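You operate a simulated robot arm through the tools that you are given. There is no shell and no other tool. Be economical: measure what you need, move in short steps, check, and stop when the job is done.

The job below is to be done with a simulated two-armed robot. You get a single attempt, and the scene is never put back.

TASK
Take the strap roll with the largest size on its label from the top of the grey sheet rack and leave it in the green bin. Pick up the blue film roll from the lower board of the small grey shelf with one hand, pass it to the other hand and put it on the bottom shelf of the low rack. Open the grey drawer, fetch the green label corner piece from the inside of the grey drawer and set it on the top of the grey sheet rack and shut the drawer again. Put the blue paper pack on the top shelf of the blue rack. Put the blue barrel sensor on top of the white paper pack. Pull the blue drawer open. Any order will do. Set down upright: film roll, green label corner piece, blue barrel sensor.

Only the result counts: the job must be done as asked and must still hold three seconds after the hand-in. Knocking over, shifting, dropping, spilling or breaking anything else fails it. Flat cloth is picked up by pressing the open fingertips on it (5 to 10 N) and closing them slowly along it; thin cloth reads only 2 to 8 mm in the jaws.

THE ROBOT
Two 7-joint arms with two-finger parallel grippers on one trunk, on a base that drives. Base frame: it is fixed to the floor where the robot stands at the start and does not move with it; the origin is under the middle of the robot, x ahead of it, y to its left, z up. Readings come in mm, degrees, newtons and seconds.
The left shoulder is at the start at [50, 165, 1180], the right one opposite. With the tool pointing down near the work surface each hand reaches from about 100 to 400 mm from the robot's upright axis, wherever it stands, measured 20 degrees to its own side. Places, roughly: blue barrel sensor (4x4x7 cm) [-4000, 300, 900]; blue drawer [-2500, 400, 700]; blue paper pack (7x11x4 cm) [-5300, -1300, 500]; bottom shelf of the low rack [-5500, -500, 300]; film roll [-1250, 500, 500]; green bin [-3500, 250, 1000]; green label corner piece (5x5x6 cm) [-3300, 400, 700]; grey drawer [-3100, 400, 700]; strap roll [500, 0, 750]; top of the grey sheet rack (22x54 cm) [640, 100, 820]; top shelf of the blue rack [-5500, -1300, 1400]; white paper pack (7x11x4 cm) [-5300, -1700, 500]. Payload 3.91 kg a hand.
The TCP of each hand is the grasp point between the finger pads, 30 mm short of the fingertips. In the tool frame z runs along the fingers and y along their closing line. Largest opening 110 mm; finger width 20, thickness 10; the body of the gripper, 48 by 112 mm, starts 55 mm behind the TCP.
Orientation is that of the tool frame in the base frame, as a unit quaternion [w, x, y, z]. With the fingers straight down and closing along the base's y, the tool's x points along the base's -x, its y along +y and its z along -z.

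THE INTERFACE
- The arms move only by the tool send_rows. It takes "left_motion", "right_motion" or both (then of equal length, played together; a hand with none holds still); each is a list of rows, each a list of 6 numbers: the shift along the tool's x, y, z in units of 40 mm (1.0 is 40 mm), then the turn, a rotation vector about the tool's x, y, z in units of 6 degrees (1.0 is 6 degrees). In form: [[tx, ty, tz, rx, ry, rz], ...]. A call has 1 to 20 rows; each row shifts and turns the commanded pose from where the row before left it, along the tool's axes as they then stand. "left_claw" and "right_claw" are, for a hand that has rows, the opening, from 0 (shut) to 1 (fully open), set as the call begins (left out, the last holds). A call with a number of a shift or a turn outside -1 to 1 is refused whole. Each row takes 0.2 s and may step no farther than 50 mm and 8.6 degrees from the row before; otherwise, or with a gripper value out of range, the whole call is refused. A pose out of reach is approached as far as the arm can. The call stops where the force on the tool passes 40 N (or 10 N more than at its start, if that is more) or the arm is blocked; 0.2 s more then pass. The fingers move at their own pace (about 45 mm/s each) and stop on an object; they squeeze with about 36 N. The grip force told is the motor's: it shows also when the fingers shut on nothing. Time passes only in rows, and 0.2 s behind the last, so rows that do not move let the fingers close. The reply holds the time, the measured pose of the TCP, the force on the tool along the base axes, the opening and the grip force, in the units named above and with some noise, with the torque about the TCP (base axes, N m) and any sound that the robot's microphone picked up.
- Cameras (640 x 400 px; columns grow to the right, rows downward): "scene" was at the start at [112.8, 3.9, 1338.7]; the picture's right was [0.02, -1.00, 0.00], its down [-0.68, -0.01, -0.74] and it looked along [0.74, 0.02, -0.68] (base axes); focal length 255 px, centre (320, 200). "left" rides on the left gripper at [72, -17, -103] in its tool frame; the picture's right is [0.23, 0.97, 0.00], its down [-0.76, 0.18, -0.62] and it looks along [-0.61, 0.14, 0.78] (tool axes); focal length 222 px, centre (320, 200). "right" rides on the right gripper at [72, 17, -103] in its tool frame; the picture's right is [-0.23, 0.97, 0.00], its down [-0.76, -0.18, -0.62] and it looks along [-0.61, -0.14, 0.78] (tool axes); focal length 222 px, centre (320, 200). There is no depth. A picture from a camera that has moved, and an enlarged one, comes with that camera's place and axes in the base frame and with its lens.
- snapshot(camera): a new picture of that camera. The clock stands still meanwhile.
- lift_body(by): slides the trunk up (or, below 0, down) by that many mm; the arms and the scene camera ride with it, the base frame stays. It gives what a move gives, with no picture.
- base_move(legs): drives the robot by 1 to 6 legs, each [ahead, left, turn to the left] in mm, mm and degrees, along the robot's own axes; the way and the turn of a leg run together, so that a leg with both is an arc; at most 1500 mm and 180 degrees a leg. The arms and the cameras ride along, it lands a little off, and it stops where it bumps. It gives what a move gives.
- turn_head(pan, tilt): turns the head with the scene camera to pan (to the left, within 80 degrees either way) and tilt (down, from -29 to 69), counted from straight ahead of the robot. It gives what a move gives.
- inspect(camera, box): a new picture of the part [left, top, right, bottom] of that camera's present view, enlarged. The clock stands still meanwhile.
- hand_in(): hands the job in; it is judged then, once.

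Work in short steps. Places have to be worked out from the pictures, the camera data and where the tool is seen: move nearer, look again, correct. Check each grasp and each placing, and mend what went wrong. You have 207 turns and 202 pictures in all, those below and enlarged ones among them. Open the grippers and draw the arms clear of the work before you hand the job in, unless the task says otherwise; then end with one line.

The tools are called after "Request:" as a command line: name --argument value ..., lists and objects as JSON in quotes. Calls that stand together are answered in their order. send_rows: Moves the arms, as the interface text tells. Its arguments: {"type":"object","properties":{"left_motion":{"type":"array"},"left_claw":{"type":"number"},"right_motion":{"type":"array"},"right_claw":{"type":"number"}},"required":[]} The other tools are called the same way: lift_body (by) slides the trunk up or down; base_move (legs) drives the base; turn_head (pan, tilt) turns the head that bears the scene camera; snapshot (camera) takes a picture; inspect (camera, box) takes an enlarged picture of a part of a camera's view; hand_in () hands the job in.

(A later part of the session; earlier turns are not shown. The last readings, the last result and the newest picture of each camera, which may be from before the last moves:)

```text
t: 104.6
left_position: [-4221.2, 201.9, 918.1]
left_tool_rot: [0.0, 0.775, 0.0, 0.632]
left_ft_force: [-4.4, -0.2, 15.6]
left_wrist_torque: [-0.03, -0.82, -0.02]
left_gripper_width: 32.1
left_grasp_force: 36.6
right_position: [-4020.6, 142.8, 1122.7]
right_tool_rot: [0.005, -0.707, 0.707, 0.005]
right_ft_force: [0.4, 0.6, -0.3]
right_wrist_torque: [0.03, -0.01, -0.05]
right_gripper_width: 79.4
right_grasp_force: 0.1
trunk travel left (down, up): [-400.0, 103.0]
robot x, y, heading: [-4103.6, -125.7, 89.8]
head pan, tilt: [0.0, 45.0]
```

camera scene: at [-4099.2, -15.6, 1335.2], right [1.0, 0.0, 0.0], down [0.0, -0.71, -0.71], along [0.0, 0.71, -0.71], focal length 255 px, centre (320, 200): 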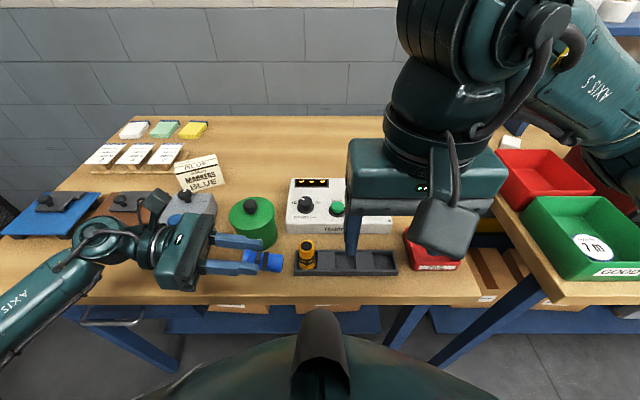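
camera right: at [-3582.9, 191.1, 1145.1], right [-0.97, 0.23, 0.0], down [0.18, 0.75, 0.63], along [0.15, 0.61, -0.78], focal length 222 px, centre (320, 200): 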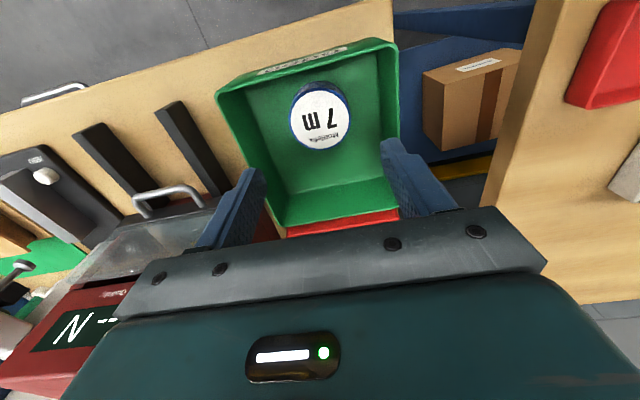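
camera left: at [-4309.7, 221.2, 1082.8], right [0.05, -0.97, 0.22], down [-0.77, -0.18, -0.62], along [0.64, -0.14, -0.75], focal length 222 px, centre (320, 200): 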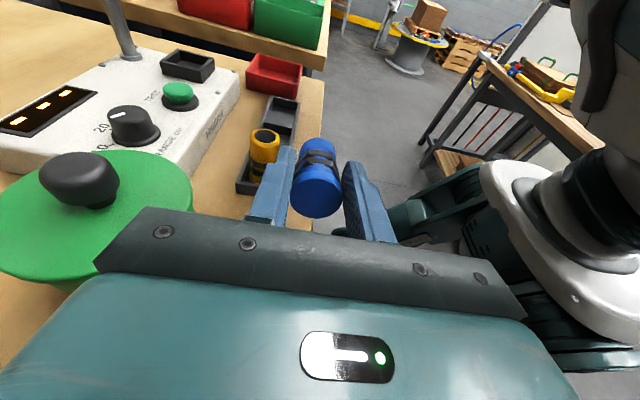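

Far end touches the table (15 N). Open and withdraw along the tool axis, slightly up.

Request:
send_rows --left_motion '[[0, 0, 0, 0, 0, 0], [0, 0, 0, 0, 0, 0], [0, 0, 0, 0, 0, 0], [0.15, 0, -0.7, 0, 0, 0], [0.3, 0, -0.8, 0, 0, 0], [0.9, 0, -0.2, 0, 0, 0], [0.9, 0, 0, 0, 0, 0]]' --left_claw 0.5

Request:
inspect --camera "scene" --box '[60, 180, 320, 320]'

Request:
snapshot --camera "left"

```text
t: 106.2
left_position: [-4268.9, 204.6, 1017.4]
left_tool_rot: [0.0, 0.776, 0.002, 0.63]
left_ft_force: [0.1, -0.3, -0.2]
left_wrist_torque: [0.0, -0.01, 0.02]
left_gripper_width: 55.0
left_grasp_force: 0.2
right_position: [-4020.5, 145.0, 1122.8]
right_tool_rot: [0.004, -0.706, 0.708, 0.004]
right_ft_force: [-0.4, 0.4, -0.5]
right_wrist_torque: [0.02, -0.01, 0.0]
right_gripper_width: 79.0
right_grasp_force: 0.0
trunk travel left (down, up): [-400.0, 103.0]
robot x, y, heading: [-4099.2, -128.2, 90.1]
head pan, tilt: [0.0, 45.0]
```

```text
2.46 times, centred on (190, 250) of scene
camera zoom: at [-4099.1, -15.6, 1335.2], right [1.0, 0.0, 0.0], down [0.0, -0.71, -0.71], along [0.0, 0.71, -0.71], focal length 628 px, centre (640, 77)
```

zoom: 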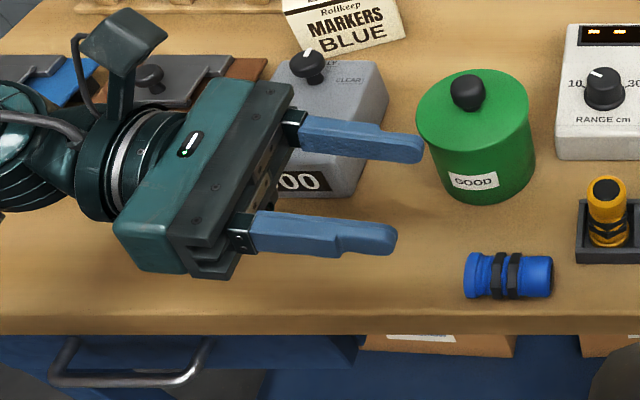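

```text
139 pictures are left
camera left: at [-4357.0, 222.4, 1109.4], right [0.05, -0.97, 0.23], down [-0.77, -0.18, -0.62], along [0.64, -0.14, -0.75], focal length 222 px, centre (320, 200)
```

left: 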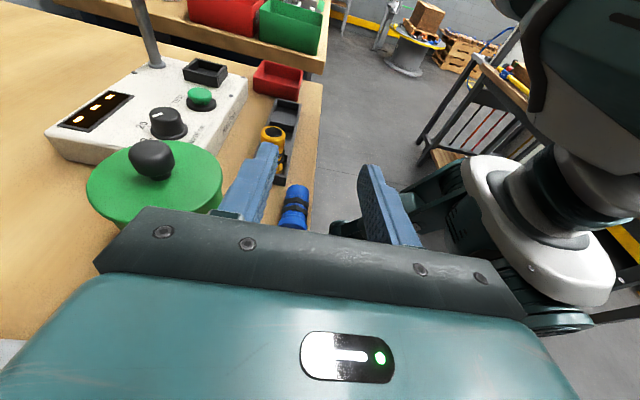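

Sensor lies at about [-4193, 203] with its black face pointing right. Un-tilt the tool to vertical and hover over it.

Request:
send_rows --left_motion '[[0, 0, 0, 0, -1, 0], [0, 0, 0, 0, -1, 0], [0, 0, 0, 0, -1, 0], [0, 0, 0, 0, -1, 0], [0, 0, 0, 0, -1, 0], [0, 0, 0, 0, -1, 0], [0, 0, 0, 0, -1, 0], [0, 0, 0, 0, -1, 0], [0, 0, 0, 0, -1, 0], [0, 0, 0, 0, -1, 0], [0, 0, 0, 0, -1, 0], [0, 0, 0, 0, -1, 0], [0, 0, 0, 0, -1, 0], [0.9, 0.05, 0, 0, 0, 0], [0.9, 0, 0, 0, 0, 0]]'

Request:
inspect --camera "scene" --box '[160, 180, 320, 320]'

Request:
snapshot --camera "left"

```text
t: 109.4
left_position: [-4197.1, 202.2, 1016.6]
left_tool_rot: [0.001, 1.0, 0.001, 0.0]
left_ft_force: [-0.2, 0.1, -0.4]
left_wrist_torque: [0.04, 0.05, 0.01]
left_gripper_width: 54.9
left_grasp_force: 0.0
right_position: [-4020.5, 144.1, 1121.4]
right_tool_rot: [0.004, -0.707, 0.707, 0.004]
right_ft_force: [0.5, -0.7, 0.7]
right_wrist_torque: [0.03, 0.04, 0.0]
right_gripper_width: 79.2
right_grasp_force: 0.1
trunk travel left (down, up): [-400.0, 103.0]
robot x, y, heading: [-4099.5, -129.4, 89.9]
head pan, tilt: [0.0, 45.0]
```

```text
2.86 times, centred on (240, 250) of scene
camera zoom: at [-4098.7, -15.5, 1335.2], right [1.0, 0.0, 0.0], down [0.0, -0.71, -0.71], along [0.0, 0.71, -0.71], focal length 729 px, centre (549, 57)
```

zoom: 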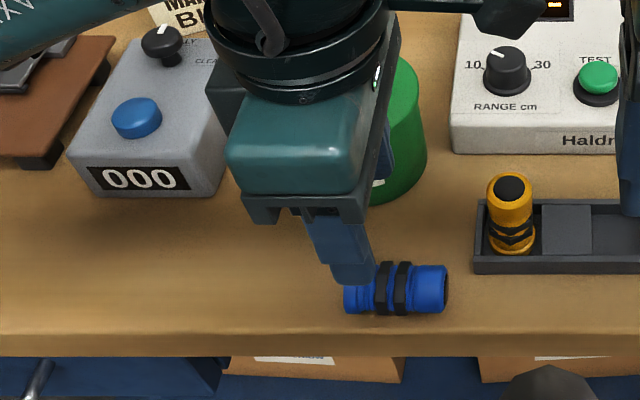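

```text
137 pictures are left
camera left: at [-4126.9, 219.7, 1120.1], right [0.23, -0.97, 0.0], down [-0.76, -0.18, 0.62], along [-0.61, -0.14, -0.78], focal length 222 px, centre (320, 200)
```

left: 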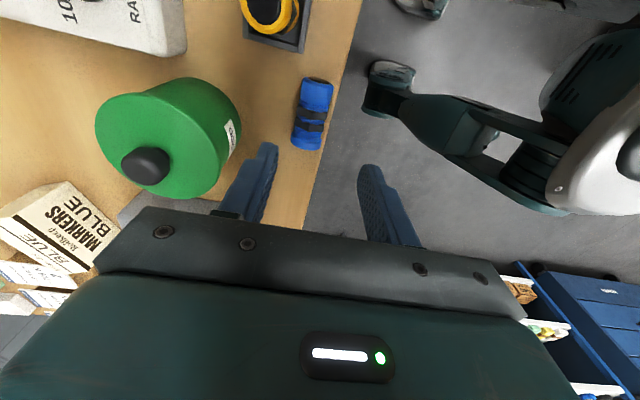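

Sensor at about [-4193, 207]. Descend over it with the force guard, then close.

Request:
send_rows --left_motion '[[0.1, -0.12, 0.9, 0, 0, 0], [0, 0, 0.9, 0, 0, 0], [0, 0, 0.25, 0, 0, 0], [0, 0, 0.08, 0, 0, 0]]'

Request:
snapshot --camera "left"

```text
t: 110.4
left_position: [-4194.0, 207.2, 932.8]
left_tool_rot: [0.001, 1.0, 0.001, 0.001]
left_ft_force: [-0.2, -1.0, -0.3]
left_wrist_torque: [0.0, -0.01, -0.02]
left_gripper_width: 55.0
left_grasp_force: 0.3
right_position: [-4020.8, 144.2, 1122.8]
right_tool_rot: [0.004, -0.707, 0.707, 0.003]
right_ft_force: [-0.6, 0.4, 0.2]
right_wrist_torque: [0.02, 0.0, 0.03]
right_gripper_width: 79.2
right_grasp_force: 0.0
trunk travel left (down, up): [-400.0, 103.0]
robot x, y, heading: [-4099.8, -132.8, 90.0]
head pan, tilt: [0.0, 45.0]
```

```text
136 pictures are left
camera left: at [-4123.2, 224.6, 1034.6], right [0.23, -0.97, 0.0], down [-0.76, -0.18, 0.62], along [-0.6, -0.14, -0.78], focal length 222 px, centre (320, 200)
```

left: 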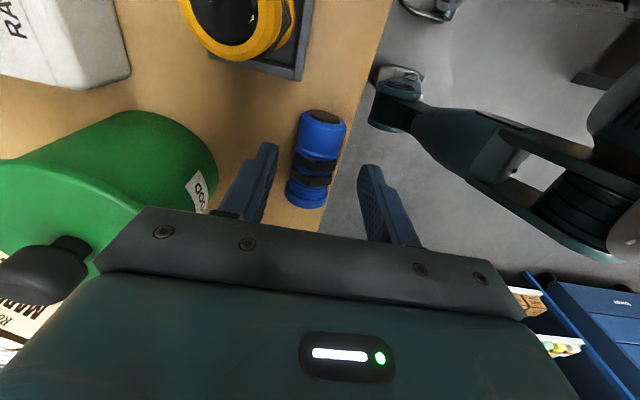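

Black face confirmed at the right (+x) end. Lower a bit more and close.

Request:
send_rows --left_motion '[[0, 0, 0.08, 0, 0, 0], [0, 0, 0.05, 0, 0, 0]]'

Request:
send_rows --left_motion '[[0, 0, 0, 0, 0, 0], [0, 0, 0, 0, 0, 0], [0, 0, 0, 0, 0, 0], [0, 0, -0.3, 0, 0, 0], [0, 0, -0.5, 0, 0, 0], [0, 0, -0.8, 0, 0, 0], [0, 0, -1, 0, 0, 0], [0, 0, -1, 0, 0, 0]]' --left_claw 0

Request:
snapshot --camera "left"

Request:
inspect --camera "scene" --box '[160, 150, 320, 290]'

```text
t: 111.0
left_position: [-4195.6, 205.6, 927.4]
left_tool_rot: [0.001, 1.0, 0.001, 0.001]
left_ft_force: [-0.8, 0.0, -0.5]
left_wrist_torque: [0.01, 0.0, -0.01]
left_gripper_width: 55.1
left_grasp_force: 0.0
right_position: [-4021.4, 144.5, 1122.6]
right_tool_rot: [0.004, -0.707, 0.708, 0.004]
right_ft_force: [0.5, 0.4, 0.3]
right_wrist_torque: [-0.02, 0.0, -0.06]
right_gripper_width: 79.3
right_grasp_force: 0.0
trunk travel left (down, up): [-400.0, 103.0]
robot x, y, heading: [-4098.1, -130.3, 89.8]
head pan, tilt: [0.0, 45.0]
```

```text
t: 112.8
left_position: [-4194.0, 207.7, 1070.2]
left_tool_rot: [0.002, 1.0, 0.001, 0.001]
left_ft_force: [0.3, 0.3, 0.7]
left_wrist_torque: [0.01, 0.01, -0.02]
left_gripper_width: 0.2
left_grasp_force: 36.1
right_position: [-4021.1, 144.0, 1122.3]
right_tool_rot: [0.004, -0.707, 0.708, 0.004]
right_ft_force: [0.1, -0.2, -0.2]
right_wrist_torque: [-0.01, -0.01, -0.02]
right_gripper_width: 79.3
right_grasp_force: 0.1
trunk travel left (down, up): [-400.0, 103.0]
robot x, y, heading: [-4100.5, -130.9, 90.0]
head pan, tilt: [0.0, 45.0]
```

```text
135 pictures are left
camera left: at [-4123.0, 225.0, 1173.1], right [0.23, -0.97, 0.0], down [-0.76, -0.18, 0.62], along [-0.61, -0.14, -0.78], focal length 222 px, centre (320, 200)
```

left: 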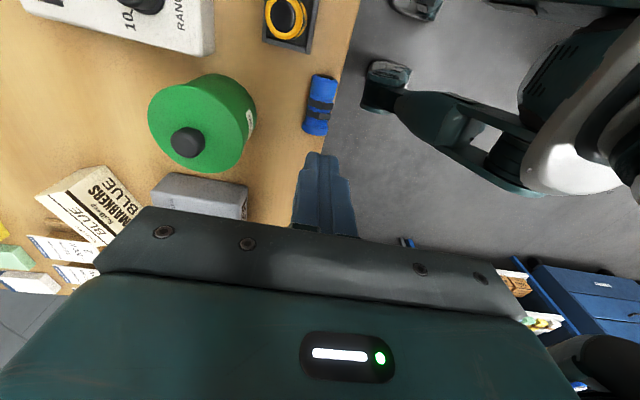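

```text
2.86 times, centred on (240, 220) of scene
camera zoom: at [-4099.0, -15.8, 1335.2], right [1.0, 0.0, 0.0], down [0.0, -0.71, -0.71], along [0.0, 0.71, -0.71], focal length 729 px, centre (549, 143)
```

zoom: 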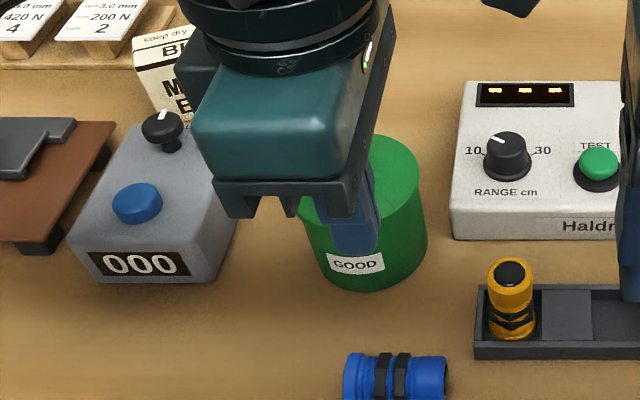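

It slipped again; sensor still at [-4193, 209]. This time I'll grip the smooth barrel near the black end, deeper, and check the width before lifting.

Request:
send_rows --left_motion '[[0.45, -0.05, 0, 0, 0, 0], [0, 0, 1, 0, 0, 0], [0, 0, 1, 0, 0, 0], [0, 0, 1, 0, 0, 0], [0, 0, 0.5, 0, 0, 0], [0, 0, 0.12, 0, 0, 0], [0, 0, 0.05, 0, 0, 0]]' --left_claw 0.5

Request:
snapshot --camera "left"

```text
t: 114.4
left_position: [-4175.3, 208.8, 923.7]
left_tool_rot: [0.001, 1.0, 0.001, 0.002]
left_ft_force: [0.1, 0.4, -0.4]
left_wrist_torque: [-0.01, -0.03, -0.02]
left_gripper_width: 55.1
left_grasp_force: 0.0
right_position: [-4021.5, 144.7, 1122.2]
right_tool_rot: [0.003, -0.706, 0.708, 0.004]
right_ft_force: [-0.1, 0.1, -0.7]
right_wrist_torque: [-0.01, 0.0, -0.01]
right_gripper_width: 79.3
right_grasp_force: 0.0
trunk travel left (down, up): [-400.0, 103.0]
robot x, y, heading: [-4101.0, -124.3, 90.2]
head pan, tilt: [0.0, 45.0]
```

```text
133 pictures are left
camera left: at [-4105.1, 226.8, 1026.7], right [0.23, -0.97, 0.0], down [-0.76, -0.18, 0.62], along [-0.6, -0.14, -0.78], focal length 222 px, centre (320, 200)
```

left: 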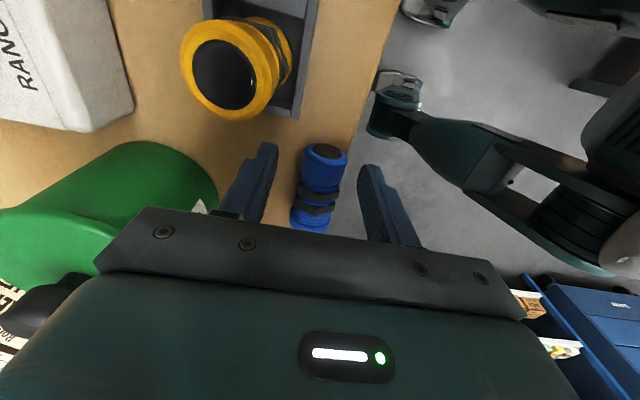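

Tips at 894 and still free; lower further until contact.

Request:
send_rows --left_motion '[[0, 0, 0.06, 0, 0, 0], [0, 0, 0.06, 0, 0, 0], [0, 0, 0.06, 0, 0, 0], [0, 0, 0.06, 0, 0, 0], [0, 0, 0.06, 0, 0, 0]]'

```text
t: 115.6
left_position: [-4177.3, 207.9, 910.7]
left_tool_rot: [0.001, 1.0, 0.001, 0.0]
left_ft_force: [0.4, -0.1, -0.2]
left_wrist_torque: [0.0, 0.01, -0.02]
left_gripper_width: 55.0
left_grasp_force: 0.0
right_position: [-4020.6, 144.9, 1122.8]
right_tool_rot: [0.003, -0.706, 0.708, 0.003]
right_ft_force: [-0.3, 0.0, -0.8]
right_wrist_torque: [0.01, 0.04, 0.0]
right_gripper_width: 79.3
right_grasp_force: 0.1
trunk travel left (down, up): [-400.0, 103.0]
robot x, y, heading: [-4100.1, -129.9, 90.0]
head pan, tilt: [0.0, 45.0]
```

The table is actually lower (~875). Lower further to contact.

Request:
send_rows --left_motion '[[0, 0, 0.06, 0, 0, 0], [0, 0, 0.06, 0, 0, 0]]'

Request:
send_rows --left_motion '[[0, 0, 0, 0, 0, 0], [0, 0, 0, 0, 0, 0], [0, 0, 0, 0, 0, 0], [0, 0, 0, 0, 0, 0]]' --left_claw 0

Request:
snapshot --camera "left"

```text
t: 116.2
left_position: [-4175.6, 208.5, 909.6]
left_tool_rot: [-0.001, 1.0, 0.001, 0.001]
left_ft_force: [-3.3, -1.0, 20.7]
left_wrist_torque: [0.54, 0.3, 0.06]
left_gripper_width: 54.5
left_grasp_force: 0.1
right_position: [-4020.9, 143.3, 1123.5]
right_tool_rot: [0.004, -0.706, 0.708, 0.004]
right_ft_force: [-0.5, -0.9, 0.6]
right_wrist_torque: [0.02, -0.01, 0.03]
right_gripper_width: 79.2
right_grasp_force: 0.0
trunk travel left (down, up): [-400.0, 103.0]
robot x, y, heading: [-4101.3, -131.6, 90.3]
head pan, tilt: [0.0, 45.0]
```

```text
t: 117.2
left_position: [-4174.7, 206.6, 910.2]
left_tool_rot: [-0.001, 1.0, -0.001, 0.003]
left_ft_force: [-2.7, -1.0, 39.3]
left_wrist_torque: [-0.25, 0.48, -0.29]
left_gripper_width: 28.4
left_grasp_force: 36.1
right_position: [-4019.9, 142.1, 1122.2]
right_tool_rot: [0.004, -0.706, 0.708, 0.004]
right_ft_force: [-0.2, 0.0, -0.1]
right_wrist_torque: [-0.02, 0.0, 0.01]
right_gripper_width: 79.2
right_grasp_force: 0.0
trunk travel left (down, up): [-400.0, 103.0]
robot x, y, heading: [-4101.7, -128.1, 90.1]
head pan, tilt: [0.0, 45.0]
```

```text
132 pictures are left
camera left: at [-4104.7, 224.2, 1013.3], right [0.23, -0.97, 0.0], down [-0.76, -0.18, 0.62], along [-0.6, -0.14, -0.79], focal length 222 px, centre (320, 200)
```

left: 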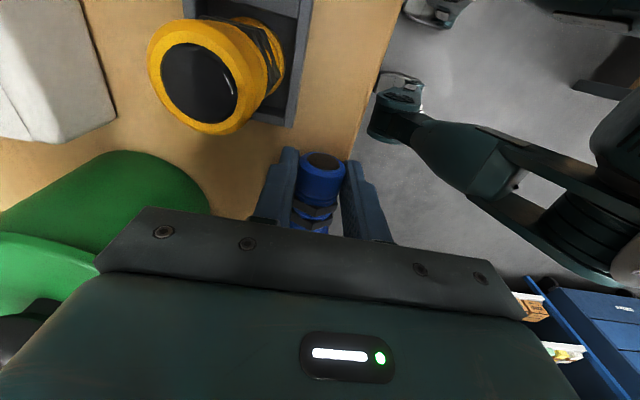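

Table is at z≈880; gripped at 28 mm. Lift gently.

Request:
send_rows --left_motion '[[0, 0, -0.2, 0, 0, 0], [0, 0, -0.4, 0, 0, 0], [0, 0, -0.7, 0, 0, 0], [0, 0, -1, 0, 0, 0], [0, 0, -1, 0, 0, 0], [0, 0, -1, 0, 0, 0]]'

Request:
snapshot --camera "left"

```text
t: 118.6
left_position: [-4177.3, 206.0, 1080.8]
left_tool_rot: [0.002, 1.0, 0.001, 0.001]
left_ft_force: [0.5, -1.4, -1.4]
left_wrist_torque: [-0.01, -0.04, -0.02]
left_gripper_width: 28.6
left_grasp_force: 35.9
right_position: [-4020.5, 144.4, 1122.6]
right_tool_rot: [0.004, -0.707, 0.707, 0.004]
right_ft_force: [0.5, 0.5, -0.9]
right_wrist_torque: [-0.01, -0.01, 0.0]
right_gripper_width: 79.1
right_grasp_force: 0.0
trunk travel left (down, up): [-400.0, 103.0]
robot x, y, heading: [-4100.0, -125.1, 89.9]
head pan, tilt: [0.0, 45.0]
```

```text
131 pictures are left
camera left: at [-4105.6, 224.2, 1183.5], right [0.23, -0.97, 0.0], down [-0.76, -0.18, 0.62], along [-0.61, -0.14, -0.78], focal length 222 px, centre (320, 200)
```

left: 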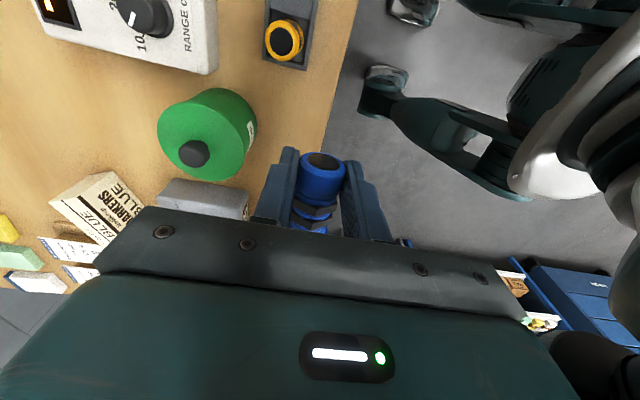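

Held. Back off from the table and look toward the left (rack area).

Request:
base_move --legs '[[-350, 0, 0]]'

Request:
turn_head --pan 78 --tilt 20

Request:
snapshot --camera "scene"

```text
t: 120.8
left_position: [-4178.0, -145.0, 1080.4]
left_tool_rot: [0.002, 1.0, 0.001, 0.001]
left_ft_force: [0.9, -0.1, -0.5]
left_wrist_torque: [0.0, -0.03, 0.01]
left_gripper_width: 28.4
left_grasp_force: 36.3
right_position: [-4022.0, -206.6, 1122.1]
right_tool_rot: [-0.004, 0.708, -0.707, -0.004]
right_ft_force: [-0.2, -0.3, 0.1]
right_wrist_torque: [0.02, 0.0, -0.04]
right_gripper_width: 79.1
right_grasp_force: 0.1
trunk travel left (down, up): [-400.0, 103.0]
robot x, y, heading: [-4098.8, -481.6, 90.5]
head pan, tilt: [0.0, 45.0]
```

```text
t: 122.4
left_position: [-4177.2, -145.3, 1079.6]
left_tool_rot: [0.001, 1.0, 0.003, 0.002]
left_ft_force: [-0.4, 0.4, -0.6]
left_wrist_torque: [0.01, -0.04, 0.01]
left_gripper_width: 28.4
left_grasp_force: 35.9
right_position: [-4020.4, -206.4, 1121.3]
right_tool_rot: [-0.004, 0.708, -0.707, -0.003]
right_ft_force: [0.6, 0.0, -0.5]
right_wrist_torque: [-0.03, 0.01, 0.01]
right_gripper_width: 79.0
right_grasp_force: 0.0
trunk travel left (down, up): [-400.0, 103.0]
robot x, y, heading: [-4096.5, -480.5, 90.2]
head pan, tilt: [78.0, 20.0]
```

```text
130 pictures are left
camera scene: at [-4189.9, -428.9, 1373.9], right [0.2, 0.98, 0.0], down [0.34, -0.07, -0.94], along [-0.92, 0.19, -0.34], focal length 255 px, centre (320, 200)
```

scene: 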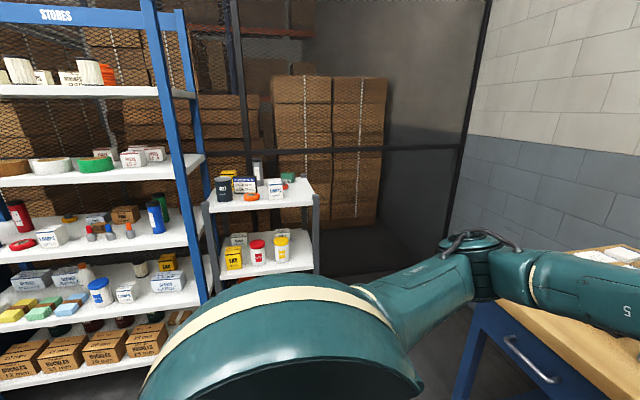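

Turn left 90° to face the racks and look.

Request:
base_move --legs '[[0, 0, 90]]'

Request:
turn_head --pan 40 --tilt 22

Request:
snapshot --camera "scene"

Request:
turn_head --pan 0 --tilt 25

Request:
snapshot --camera "scene"

```text
t: 126.6
left_position: [-4433.5, -555.8, 1078.8]
left_tool_rot: [0.0, 0.708, 0.706, 0.001]
left_ft_force: [0.4, -0.1, -1.6]
left_wrist_torque: [-0.01, 0.0, 0.01]
left_gripper_width: 28.4
left_grasp_force: 35.7
right_position: [-4371.0, -399.1, 1121.9]
right_tool_rot: [0.001, 1.0, -0.004, -0.005]
right_ft_force: [0.0, -0.7, -0.2]
right_wrist_torque: [0.02, -0.01, 0.05]
right_gripper_width: 79.3
right_grasp_force: 0.0
trunk travel left (down, up): [-400.0, 103.0]
robot x, y, heading: [-4097.7, -477.7, 179.9]
head pan, tilt: [78.0, 20.0]
```

```text
t: 127.6
left_position: [-4435.0, -554.9, 1080.4]
left_tool_rot: [0.0, 0.708, 0.706, 0.002]
left_ft_force: [-0.1, 0.1, 0.1]
left_wrist_torque: [0.02, -0.01, -0.02]
left_gripper_width: 28.5
left_grasp_force: 35.8
right_position: [-4372.0, -398.6, 1121.3]
right_tool_rot: [0.001, 1.0, -0.003, -0.005]
right_ft_force: [-0.7, -0.4, -0.3]
right_wrist_torque: [-0.03, 0.0, 0.01]
right_gripper_width: 79.3
right_grasp_force: 0.0
trunk travel left (down, up): [-400.0, 103.0]
robot x, y, heading: [-4094.4, -480.8, 179.8]
head pan, tilt: [40.0, 22.0]
```

```text
129 pictures are left
camera scene: at [-4199.3, -536.5, 1370.7], right [-0.64, 0.77, 0.0], down [0.29, 0.24, -0.93], along [-0.71, -0.59, -0.37], focal length 255 px, centre (320, 200)
```

scene: 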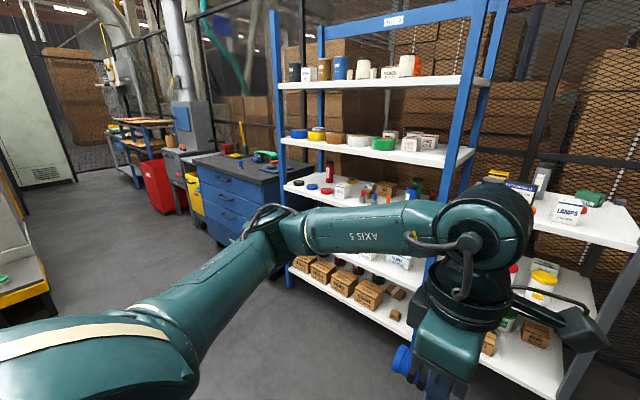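

```text
t: 128.7
left_position: [-4434.8, -554.1, 1080.2]
left_tool_rot: [0.0, 0.708, 0.706, 0.001]
left_ft_force: [-0.5, -0.9, -2.3]
left_wrist_torque: [0.06, 0.03, 0.03]
left_gripper_width: 28.6
left_grasp_force: 35.5
right_position: [-4371.0, -398.3, 1121.6]
right_tool_rot: [0.001, 1.0, -0.004, -0.006]
right_ft_force: [-0.3, 0.3, -0.4]
right_wrist_torque: [0.01, 0.03, -0.03]
right_gripper_width: 79.3
right_grasp_force: 0.1
trunk travel left (down, up): [-400.0, 103.0]
robot x, y, heading: [-4100.5, -482.0, 179.8]
head pan, tilt: [0.0, 25.0]
```

```text
128 pictures are left
camera scene: at [-4220.0, -476.7, 1365.8], right [0.01, 1.0, 0.0], down [0.42, 0.0, -0.91], along [-0.91, 0.0, -0.42], focal length 255 px, centre (320, 200)
```

scene: 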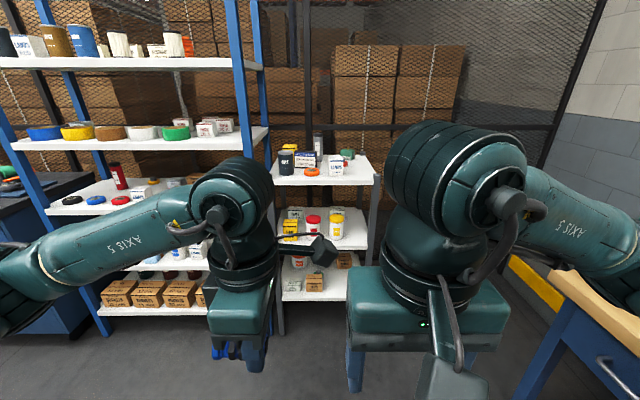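

Packs should be on the blue rack's shelf (z≈500). I strafe left 1000 mm and look at the rack from closer.

Request:
base_move --legs '[[0, 1000, 0], [250, 0, 0]]'

Request:
turn_head --pan 0 --tilt 35

Request:
snapshot --camera "scene"

Request:
turn_head --pan 25 --tilt 35

Request:
snapshot --camera "scene"

```text
t: 131.0
left_position: [-4436.5, -622.4, 1080.2]
left_tool_rot: [0.0, 0.71, 0.705, 0.003]
left_ft_force: [0.2, 0.3, -1.3]
left_wrist_torque: [0.02, 0.03, -0.04]
left_gripper_width: 28.3
left_grasp_force: 36.3
right_position: [-4373.8, -467.3, 1121.8]
right_tool_rot: [0.0, 1.0, -0.004, -0.006]
right_ft_force: [-0.2, 0.5, 0.7]
right_wrist_torque: [-0.03, 0.0, 0.0]
right_gripper_width: 79.3
right_grasp_force: 0.0
trunk travel left (down, up): [-400.0, 103.0]
robot x, y, heading: [-4101.1, -550.5, 179.6]
head pan, tilt: [0.0, 25.0]
stopped in leg 1: the robot was blocked; the commanded pose is now the measured one
```

```text
t: 131.7
left_position: [-4436.7, -623.4, 1080.9]
left_tool_rot: [-0.001, 0.71, 0.705, 0.002]
left_ft_force: [0.4, -0.8, -0.9]
left_wrist_torque: [0.04, -0.02, 0.02]
left_gripper_width: 28.5
left_grasp_force: 36.6
right_position: [-4372.4, -468.5, 1122.6]
right_tool_rot: [0.0, 1.0, -0.006, -0.005]
right_ft_force: [-0.3, -0.4, -0.6]
right_wrist_torque: [0.0, 0.0, -0.04]
right_gripper_width: 79.0
right_grasp_force: 0.2
trunk travel left (down, up): [-400.0, 103.0]
robot x, y, heading: [-4104.4, -547.7, 179.7]
head pan, tilt: [0.0, 35.0]
```

```text
127 pictures are left
camera scene: at [-4217.8, -545.7, 1350.1], right [0.01, 1.0, 0.0], down [0.57, 0.0, -0.82], along [-0.82, 0.01, -0.57], focal length 255 px, centre (320, 200)
```

scene: 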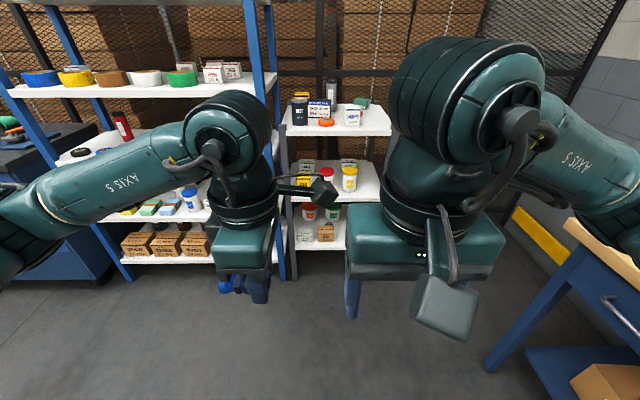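

```text
t: 132.6
left_position: [-4436.6, -623.2, 1080.1]
left_tool_rot: [-0.001, 0.71, 0.704, 0.002]
left_ft_force: [1.1, 0.2, -1.3]
left_wrist_torque: [0.0, 0.02, -0.02]
left_gripper_width: 28.4
left_grasp_force: 35.9
right_position: [-4373.7, -467.7, 1121.5]
right_tool_rot: [0.0, 1.0, -0.004, -0.005]
right_ft_force: [-0.1, -0.6, 0.2]
right_wrist_torque: [0.03, -0.01, 0.01]
right_gripper_width: 79.3
right_grasp_force: 0.1
trunk travel left (down, up): [-400.0, 103.0]
robot x, y, heading: [-4106.6, -548.4, 179.4]
head pan, tilt: [25.0, 35.0]
```

```text
126 pictures are left
camera scene: at [-4209.9, -582.9, 1350.0], right [-0.41, 0.91, 0.0], down [0.52, 0.24, -0.82], along [-0.75, -0.34, -0.57], focal length 255 px, centre (320, 200)
```

scene: 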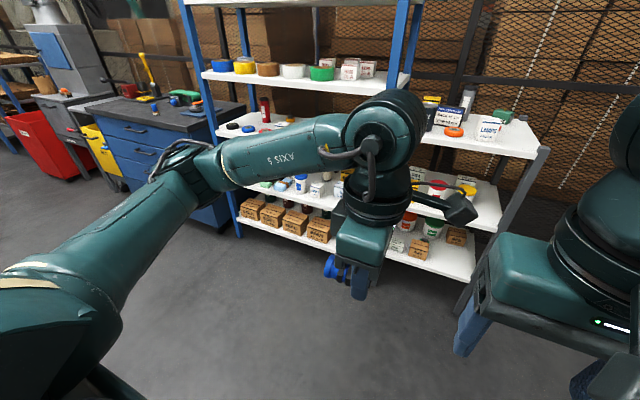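

Something on the left blocks; look further left.

Request:
turn_head --pan 80 --tilt 30

Request:
snapshot --camera "scene"

```text
t: 133.8
left_position: [-4436.7, -622.7, 1079.6]
left_tool_rot: [-0.001, 0.71, 0.704, 0.002]
left_ft_force: [0.2, 0.2, -0.3]
left_wrist_torque: [-0.03, 0.01, -0.04]
left_gripper_width: 28.1
left_grasp_force: 36.1
right_position: [-4372.6, -468.2, 1122.4]
right_tool_rot: [0.001, 1.0, -0.005, -0.005]
right_ft_force: [-0.7, 0.5, 0.7]
right_wrist_torque: [0.02, 0.04, 0.0]
right_gripper_width: 79.0
right_grasp_force: 0.0
trunk travel left (down, up): [-400.0, 103.0]
robot x, y, heading: [-4099.8, -546.4, 179.5]
head pan, tilt: [80.0, 30.0]
```

```text
125 pictures are left
camera scene: at [-4146.3, -635.3, 1357.8], right [-0.98, 0.18, 0.0], down [0.09, 0.49, -0.87], along [-0.16, -0.85, -0.5], focal length 255 px, centre (320, 200)
```

scene: 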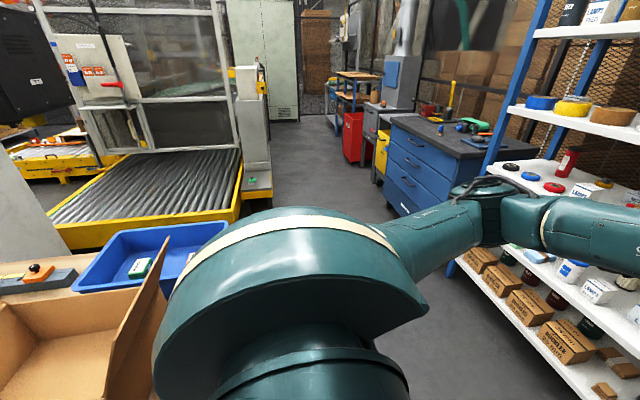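

A bench with a box blocks at the left; I drive ahead 400 first, then left 950.

Request:
base_move --legs '[[0, -30, 0], [400, 0, 0], [0, 1000, 0]]'

Request:
turn_head --pan 0 --tilt 35

Request:
snapshot --camera "scene"

```text
t: 145.6
left_position: [-4851.0, -1590.7, 1081.0]
left_tool_rot: [0.0, 0.71, 0.704, 0.001]
left_ft_force: [-0.3, 0.9, -0.1]
left_wrist_torque: [0.01, -0.01, 0.01]
left_gripper_width: 28.5
left_grasp_force: 35.9
right_position: [-4787.2, -1435.7, 1121.9]
right_tool_rot: [0.0, 1.0, -0.006, -0.006]
right_ft_force: [0.3, -0.2, -1.2]
right_wrist_torque: [0.0, 0.0, 0.01]
right_gripper_width: 79.1
right_grasp_force: 0.1
trunk travel left (down, up): [-400.0, 103.0]
robot x, y, heading: [-4513.7, -1517.1, 179.8]
head pan, tilt: [80.0, 30.0]
```

```text
t: 147.1
left_position: [-4851.3, -1590.9, 1081.1]
left_tool_rot: [-0.001, 0.71, 0.704, 0.002]
left_ft_force: [-0.4, -0.2, -1.0]
left_wrist_torque: [0.02, 0.0, 0.04]
left_gripper_width: 28.4
left_grasp_force: 36.7
right_position: [-4786.7, -1434.8, 1122.4]
right_tool_rot: [0.0, 1.0, -0.007, -0.006]
right_ft_force: [0.1, -0.8, 0.1]
right_wrist_torque: [-0.04, -0.01, -0.02]
right_gripper_width: 79.3
right_grasp_force: 0.0
trunk travel left (down, up): [-400.0, 103.0]
robot x, y, heading: [-4515.0, -1517.3, 179.3]
head pan, tilt: [0.0, 35.0]
```

```text
124 pictures are left
camera scene: at [-4632.3, -1513.9, 1350.1], right [0.01, 1.0, 0.0], down [0.57, -0.01, -0.82], along [-0.82, 0.01, -0.57], focal length 255 px, centre (320, 200)
```

scene: 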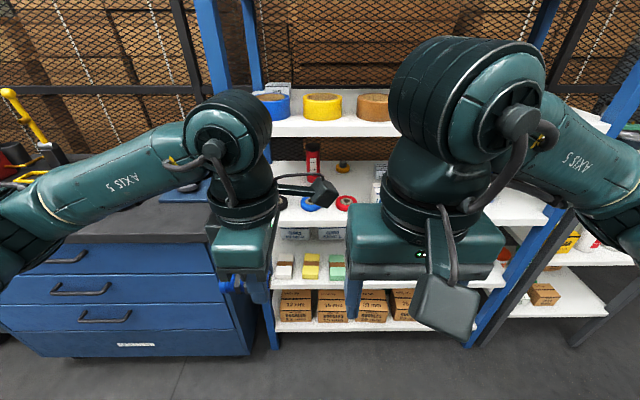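

White, yellow, green packs visible on the second-lowest shelf. Lower the trunk 380 mm for a level view and inspect.

Request:
lift_body --by -380

Request:
turn_head --pan 0 --tilt 25

Request:
snapshot --camera "scene"

Request:
snapshot --camera "right"

```text
t: 150.8
left_position: [-4850.9, -1590.5, 700.6]
left_tool_rot: [0.0, 0.71, 0.705, 0.002]
left_ft_force: [0.8, -0.2, -0.6]
left_wrist_torque: [0.05, -0.05, 0.0]
left_gripper_width: 28.7
left_grasp_force: 36.1
right_position: [-4787.3, -1434.9, 742.4]
right_tool_rot: [-0.001, 1.0, -0.006, -0.006]
right_ft_force: [0.1, 0.5, -0.1]
right_wrist_torque: [-0.01, 0.0, -0.01]
right_gripper_width: 79.2
right_grasp_force: 0.1
trunk travel left (down, up): [-20.0, 483.0]
robot x, y, heading: [-4515.2, -1516.1, 179.3]
head pan, tilt: [0.0, 35.0]
```

```text
t: 151.5
left_position: [-4851.4, -1591.1, 700.3]
left_tool_rot: [-0.001, 0.71, 0.704, 0.002]
left_ft_force: [-0.3, 0.1, 0.1]
left_wrist_torque: [0.03, 0.0, -0.01]
left_gripper_width: 28.2
left_grasp_force: 35.7
right_position: [-4787.2, -1435.9, 742.1]
right_tool_rot: [0.0, 1.0, -0.007, -0.006]
right_ft_force: [0.2, -0.2, 0.0]
right_wrist_torque: [-0.04, -0.01, -0.01]
right_gripper_width: 79.4
right_grasp_force: 0.0
trunk travel left (down, up): [-20.0, 483.0]
robot x, y, heading: [-4516.2, -1516.8, 179.4]
head pan, tilt: [0.0, 25.0]
```

```text
123 pictures are left
camera scene: at [-4636.3, -1513.8, 985.8], right [0.01, 1.0, 0.0], down [0.42, 0.0, -0.91], along [-0.91, 0.01, -0.42], focal length 255 px, centre (320, 200)
```

scene: 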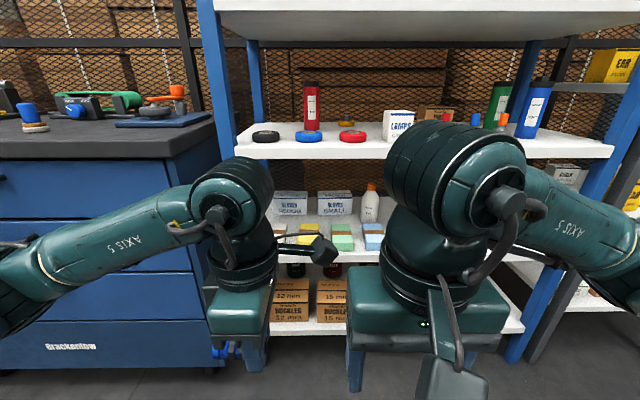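

```text
122 pictures are left
camera right: at [-4715.0, -1453.4, 844.5], right [-0.24, -0.97, 0.0], down [-0.75, 0.19, 0.63], along [-0.61, 0.15, -0.78], focal length 222 px, centre (320, 200)
```

right: 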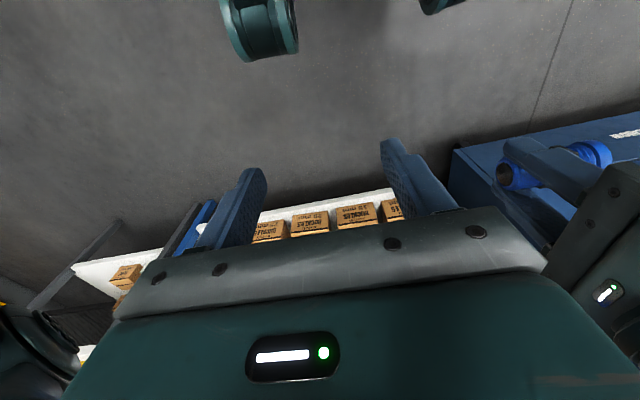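

Request:
inspect --camera "scene" --box '[225, 160, 425, 285]'

```text
3.20 times, centred on (325, 222) of scene
camera zoom: at [-4636.3, -1513.8, 985.8], right [0.01, 1.0, 0.0], down [0.42, 0.0, -0.91], along [-0.91, 0.01, -0.42], focal length 817 px, centre (304, 128)
```

zoom: 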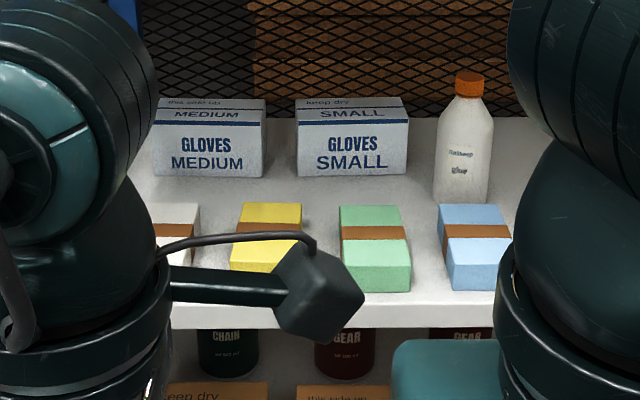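

Packs: white at y≈-1660 through blue at y≈-1312, shelf z≈415, board above ≈780. The sensor must be set with tool horizontal (tool x up). I move the right hand aside and turn the left tool to point right, then forward.

Request:
send_rows --left_motion '[[0, 0, 0, 0, 1, 0], [0, 0, 0, 0, 1, 0], [0, 0, 0, 0, 1, 0], [0, 0, 0, 0, 1, 0], [0, 0, 0, 0, 1, 0], [0, 0, 0, 0, 1, 0], [0, 0, 0, 0, 1, 0], [0, 0, 0, 0, 1, 0], [0, 0, 0, 0, 1, 0], [0, 0, 0, 0, 1, 0], [0, 0, 0, 0, 1, 0], [0, 0, 0, 0, 1, 0], [0, 0, 0, 0, 1, 0], [0, 0, 0, 0, 1, 0], [0, 0, 0, 0, 1, 0]]' --right_motion '[[0, -1, 0, 0, 0, 0], [0, -1, 0, 0, 0, 0], [0, -1, 0, 0, 0, 0], [0, -1, 0, 0, 0, 0], [0, 0, 0, 0, 0, 0], [0, 0, 0, 0, 0, 0], [0, 0, 0, 0, 0, 0], [0, 0, 0, 0, 0, 0], [0, 0, 0, 0, 0, 0], [0, 0, 0, 0, 0, 0], [0, 0, 0, 0, 0, 0], [0, 0, 0, 0, 0, 0], [0, 0, 0, 0, 0, 0], [0, 0, 0, 0, 0, 0], [0, 0, 0, 0, 0, 0]]'

Request:
send_rows --left_motion '[[0, 0, 0, 1, 0, 0], [0, 0, 0, 1, 0, 0], [0, 0, 0, 1, 0, 0], [0, 0, 0, 1, 0, 0], [0, 0, 0, 1, 0, 0], [0, 0, 0, 1, 0, 0], [0, 0, 0, 1, 0, 0], [0, 0, 0, 0, 0, 0]]'

Request:
snapshot --camera "scene"

```text
t: 154.7
left_position: [-4852.2, -1590.8, 700.0]
left_tool_rot: [-0.499, 0.5, 0.498, 0.503]
left_ft_force: [0.8, 0.2, -0.9]
left_wrist_torque: [-0.04, -0.04, 0.01]
left_gripper_width: 28.3
left_grasp_force: 35.9
right_position: [-4786.0, -1274.7, 745.0]
right_tool_rot: [0.001, 1.0, -0.006, -0.005]
right_ft_force: [-0.5, -0.2, -0.4]
right_wrist_torque: [-0.03, -0.04, -0.02]
right_gripper_width: 79.4
right_grasp_force: 0.1
trunk travel left (down, up): [-20.0, 483.0]
robot x, y, heading: [-4512.2, -1518.3, 179.4]
head pan, tilt: [0.0, 25.0]
```

```text
t: 156.5
left_position: [-4886.3, -1592.0, 679.3]
left_tool_rot: [-0.645, 0.289, 0.645, 0.291]
left_ft_force: [-0.1, -0.5, -1.0]
left_wrist_torque: [-0.01, 0.0, -0.03]
left_gripper_width: 28.5
left_grasp_force: 36.1
left hand out of reach, approached as far as the arm can: row 5, 6, 7
right_position: [-4788.3, -1275.5, 743.7]
right_tool_rot: [0.0, 1.0, -0.006, -0.005]
right_ft_force: [0.9, -0.7, -0.2]
right_wrist_torque: [-0.01, -0.02, 0.01]
right_gripper_width: 79.6
right_grasp_force: 0.0
trunk travel left (down, up): [-20.0, 483.0]
robot x, y, heading: [-4517.8, -1515.8, 179.1]
head pan, tilt: [0.0, 25.0]
```

```text
120 pictures are left
camera scene: at [-4636.3, -1513.8, 985.8], right [0.01, 1.0, 0.0], down [0.42, 0.0, -0.91], along [-0.91, 0.01, -0.42], focal length 255 px, centre (320, 200)
```

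scene: 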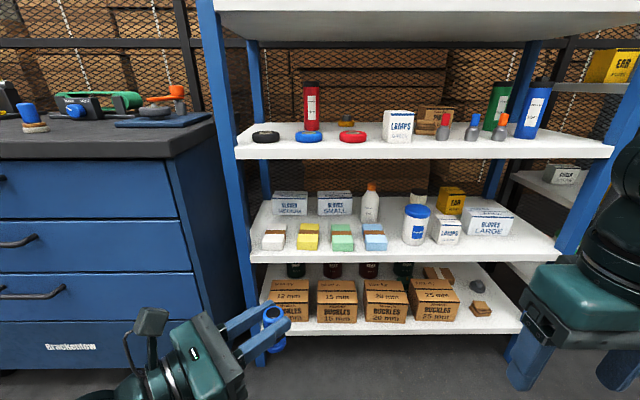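

Sensor is upright, pointing 45° forward-right. Now measure the packs from this unobstructed view.

Request:
inspect --camera "scene" --box '[240, 180, 400, 280]'

Request:
inspect --camera "scene" --box '[200, 270, 320, 360]'

```text
4.00 times, centred on (320, 230) of scene
camera zoom: at [-4636.3, -1513.8, 985.8], right [0.01, 1.0, 0.0], down [0.42, 0.0, -0.91], along [-0.91, 0.01, -0.42], focal length 1021 px, centre (320, 80)
```

zoom: 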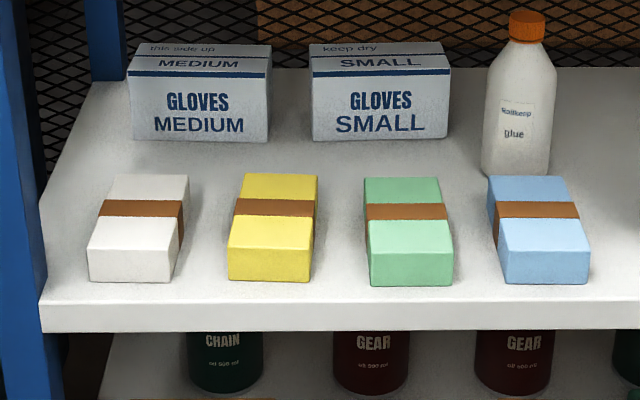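

```text
4.44 times, centred on (260, 315) of scene
camera zoom: at [-4636.3, -1513.8, 985.8], right [0.01, 1.0, 0.0], down [0.42, 0.0, -0.91], along [-0.91, 0.01, -0.42], focal length 1134 px, centre (587, -311)
```

zoom: 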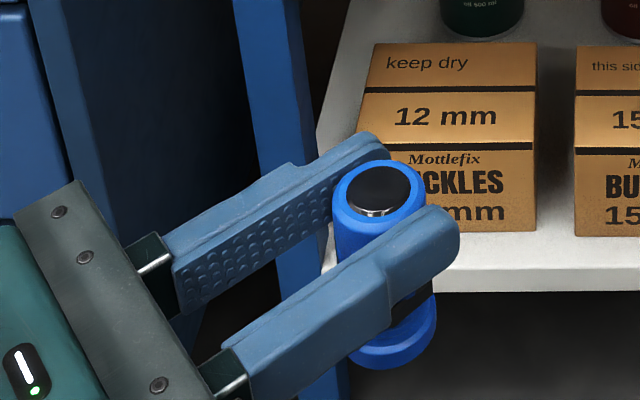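

Geometry: shelf z≈468, pack tops ≈508, front edge x≈-5321; white pack centre [-5402, -1664], blue [-5402, -1313]; board above ≈785. I extend the left hand forward and rotate it to point straight ahead.

Request:
send_rows --left_motion '[[0, -0.663, 0.749, 0, 0, 0], [0, -0.663, 0.749, 0, 0, 0], [0, -0.663, 0.749, 0, 0, 0], [0, -0.663, 0.749, 0, 0, 0], [0, 0, 0, 1, 0, 0], [0, 0, 0, 1, 0, 0], [0, 0, 0, 1, 0, 0], [0, 0, 0, 1, 0, 0], [0, 0, 0, 1, 0, 0], [0, 0, 0, 1, 0, 0], [0, 0, 0, 0.9, 0, 0], [0, 0, 0, 0, 0, 0]]'

Request:
snapshot --camera "scene"

```text
t: 158.4
left_position: [-5057.8, -1652.0, 649.7]
left_tool_rot: [-0.674, 0.23, 0.702, 0.01]
left_ft_force: [0.4, -0.5, 0.0]
left_wrist_torque: [-0.02, -0.01, -0.01]
left_gripper_width: 28.6
left_grasp_force: 36.4
left hand out of reach, approached as far as the arm can: row 9
right_position: [-4786.6, -1274.5, 743.1]
right_tool_rot: [0.0, 1.0, -0.006, -0.005]
right_ft_force: [0.1, -1.1, -0.4]
right_wrist_torque: [0.02, -0.01, 0.0]
right_gripper_width: 79.0
right_grasp_force: 0.0
trunk travel left (down, up): [-20.0, 483.0]
robot x, y, heading: [-4513.9, -1513.7, 179.5]
head pan, tilt: [0.0, 25.0]
stopped in row 9 (left hand): the arm was blocked; the commanded pose is now the measured one
```

```text
117 pictures are left
camera scene: at [-4635.8, -1514.5, 985.0], right [0.01, 1.0, 0.0], down [0.42, 0.0, -0.91], along [-0.91, 0.01, -0.42], focal length 255 px, centre (320, 200)
```

scene: 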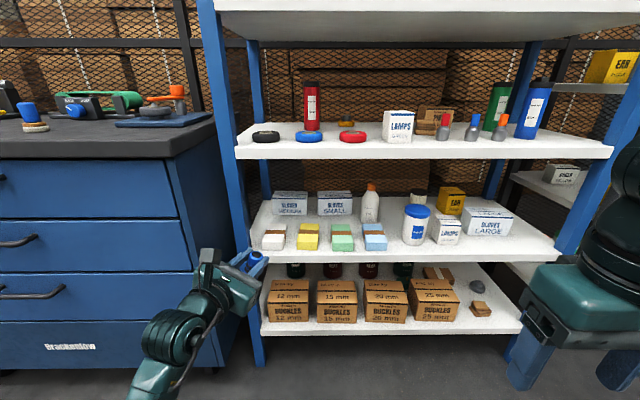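

A wrist joint limit stops the hand short of straight ahead. I restore the 41°-right upright orientation and will instead rotate the base left ~28°.

Request:
send_rows --left_motion '[[0, 0, 0, -0.9, 0.355, -0.667], [0, 0, 0, -0.9, 0.355, -0.667], [0, 0, 0, -0.9, 0.355, -0.667], [0, 0, 0, -0.9, 0.355, -0.667], [0, 0, 0, 0, 0, 0]]'

```text
t: 159.6
left_position: [-5059.6, -1649.4, 648.6]
left_tool_rot: [0.661, -0.251, -0.661, -0.253]
left_ft_force: [0.4, -1.3, -0.9]
left_wrist_torque: [-0.04, -0.01, -0.04]
left_gripper_width: 28.6
left_grasp_force: 36.0
right_position: [-4786.9, -1274.8, 742.3]
right_tool_rot: [0.0, 1.0, -0.006, -0.005]
right_ft_force: [0.5, 0.4, -0.6]
right_wrist_torque: [-0.01, 0.0, -0.02]
right_gripper_width: 79.4
right_grasp_force: 0.0
trunk travel left (down, up): [-20.0, 483.0]
robot x, y, heading: [-4513.4, -1518.3, 179.4]
head pan, tilt: [0.0, 25.0]
```

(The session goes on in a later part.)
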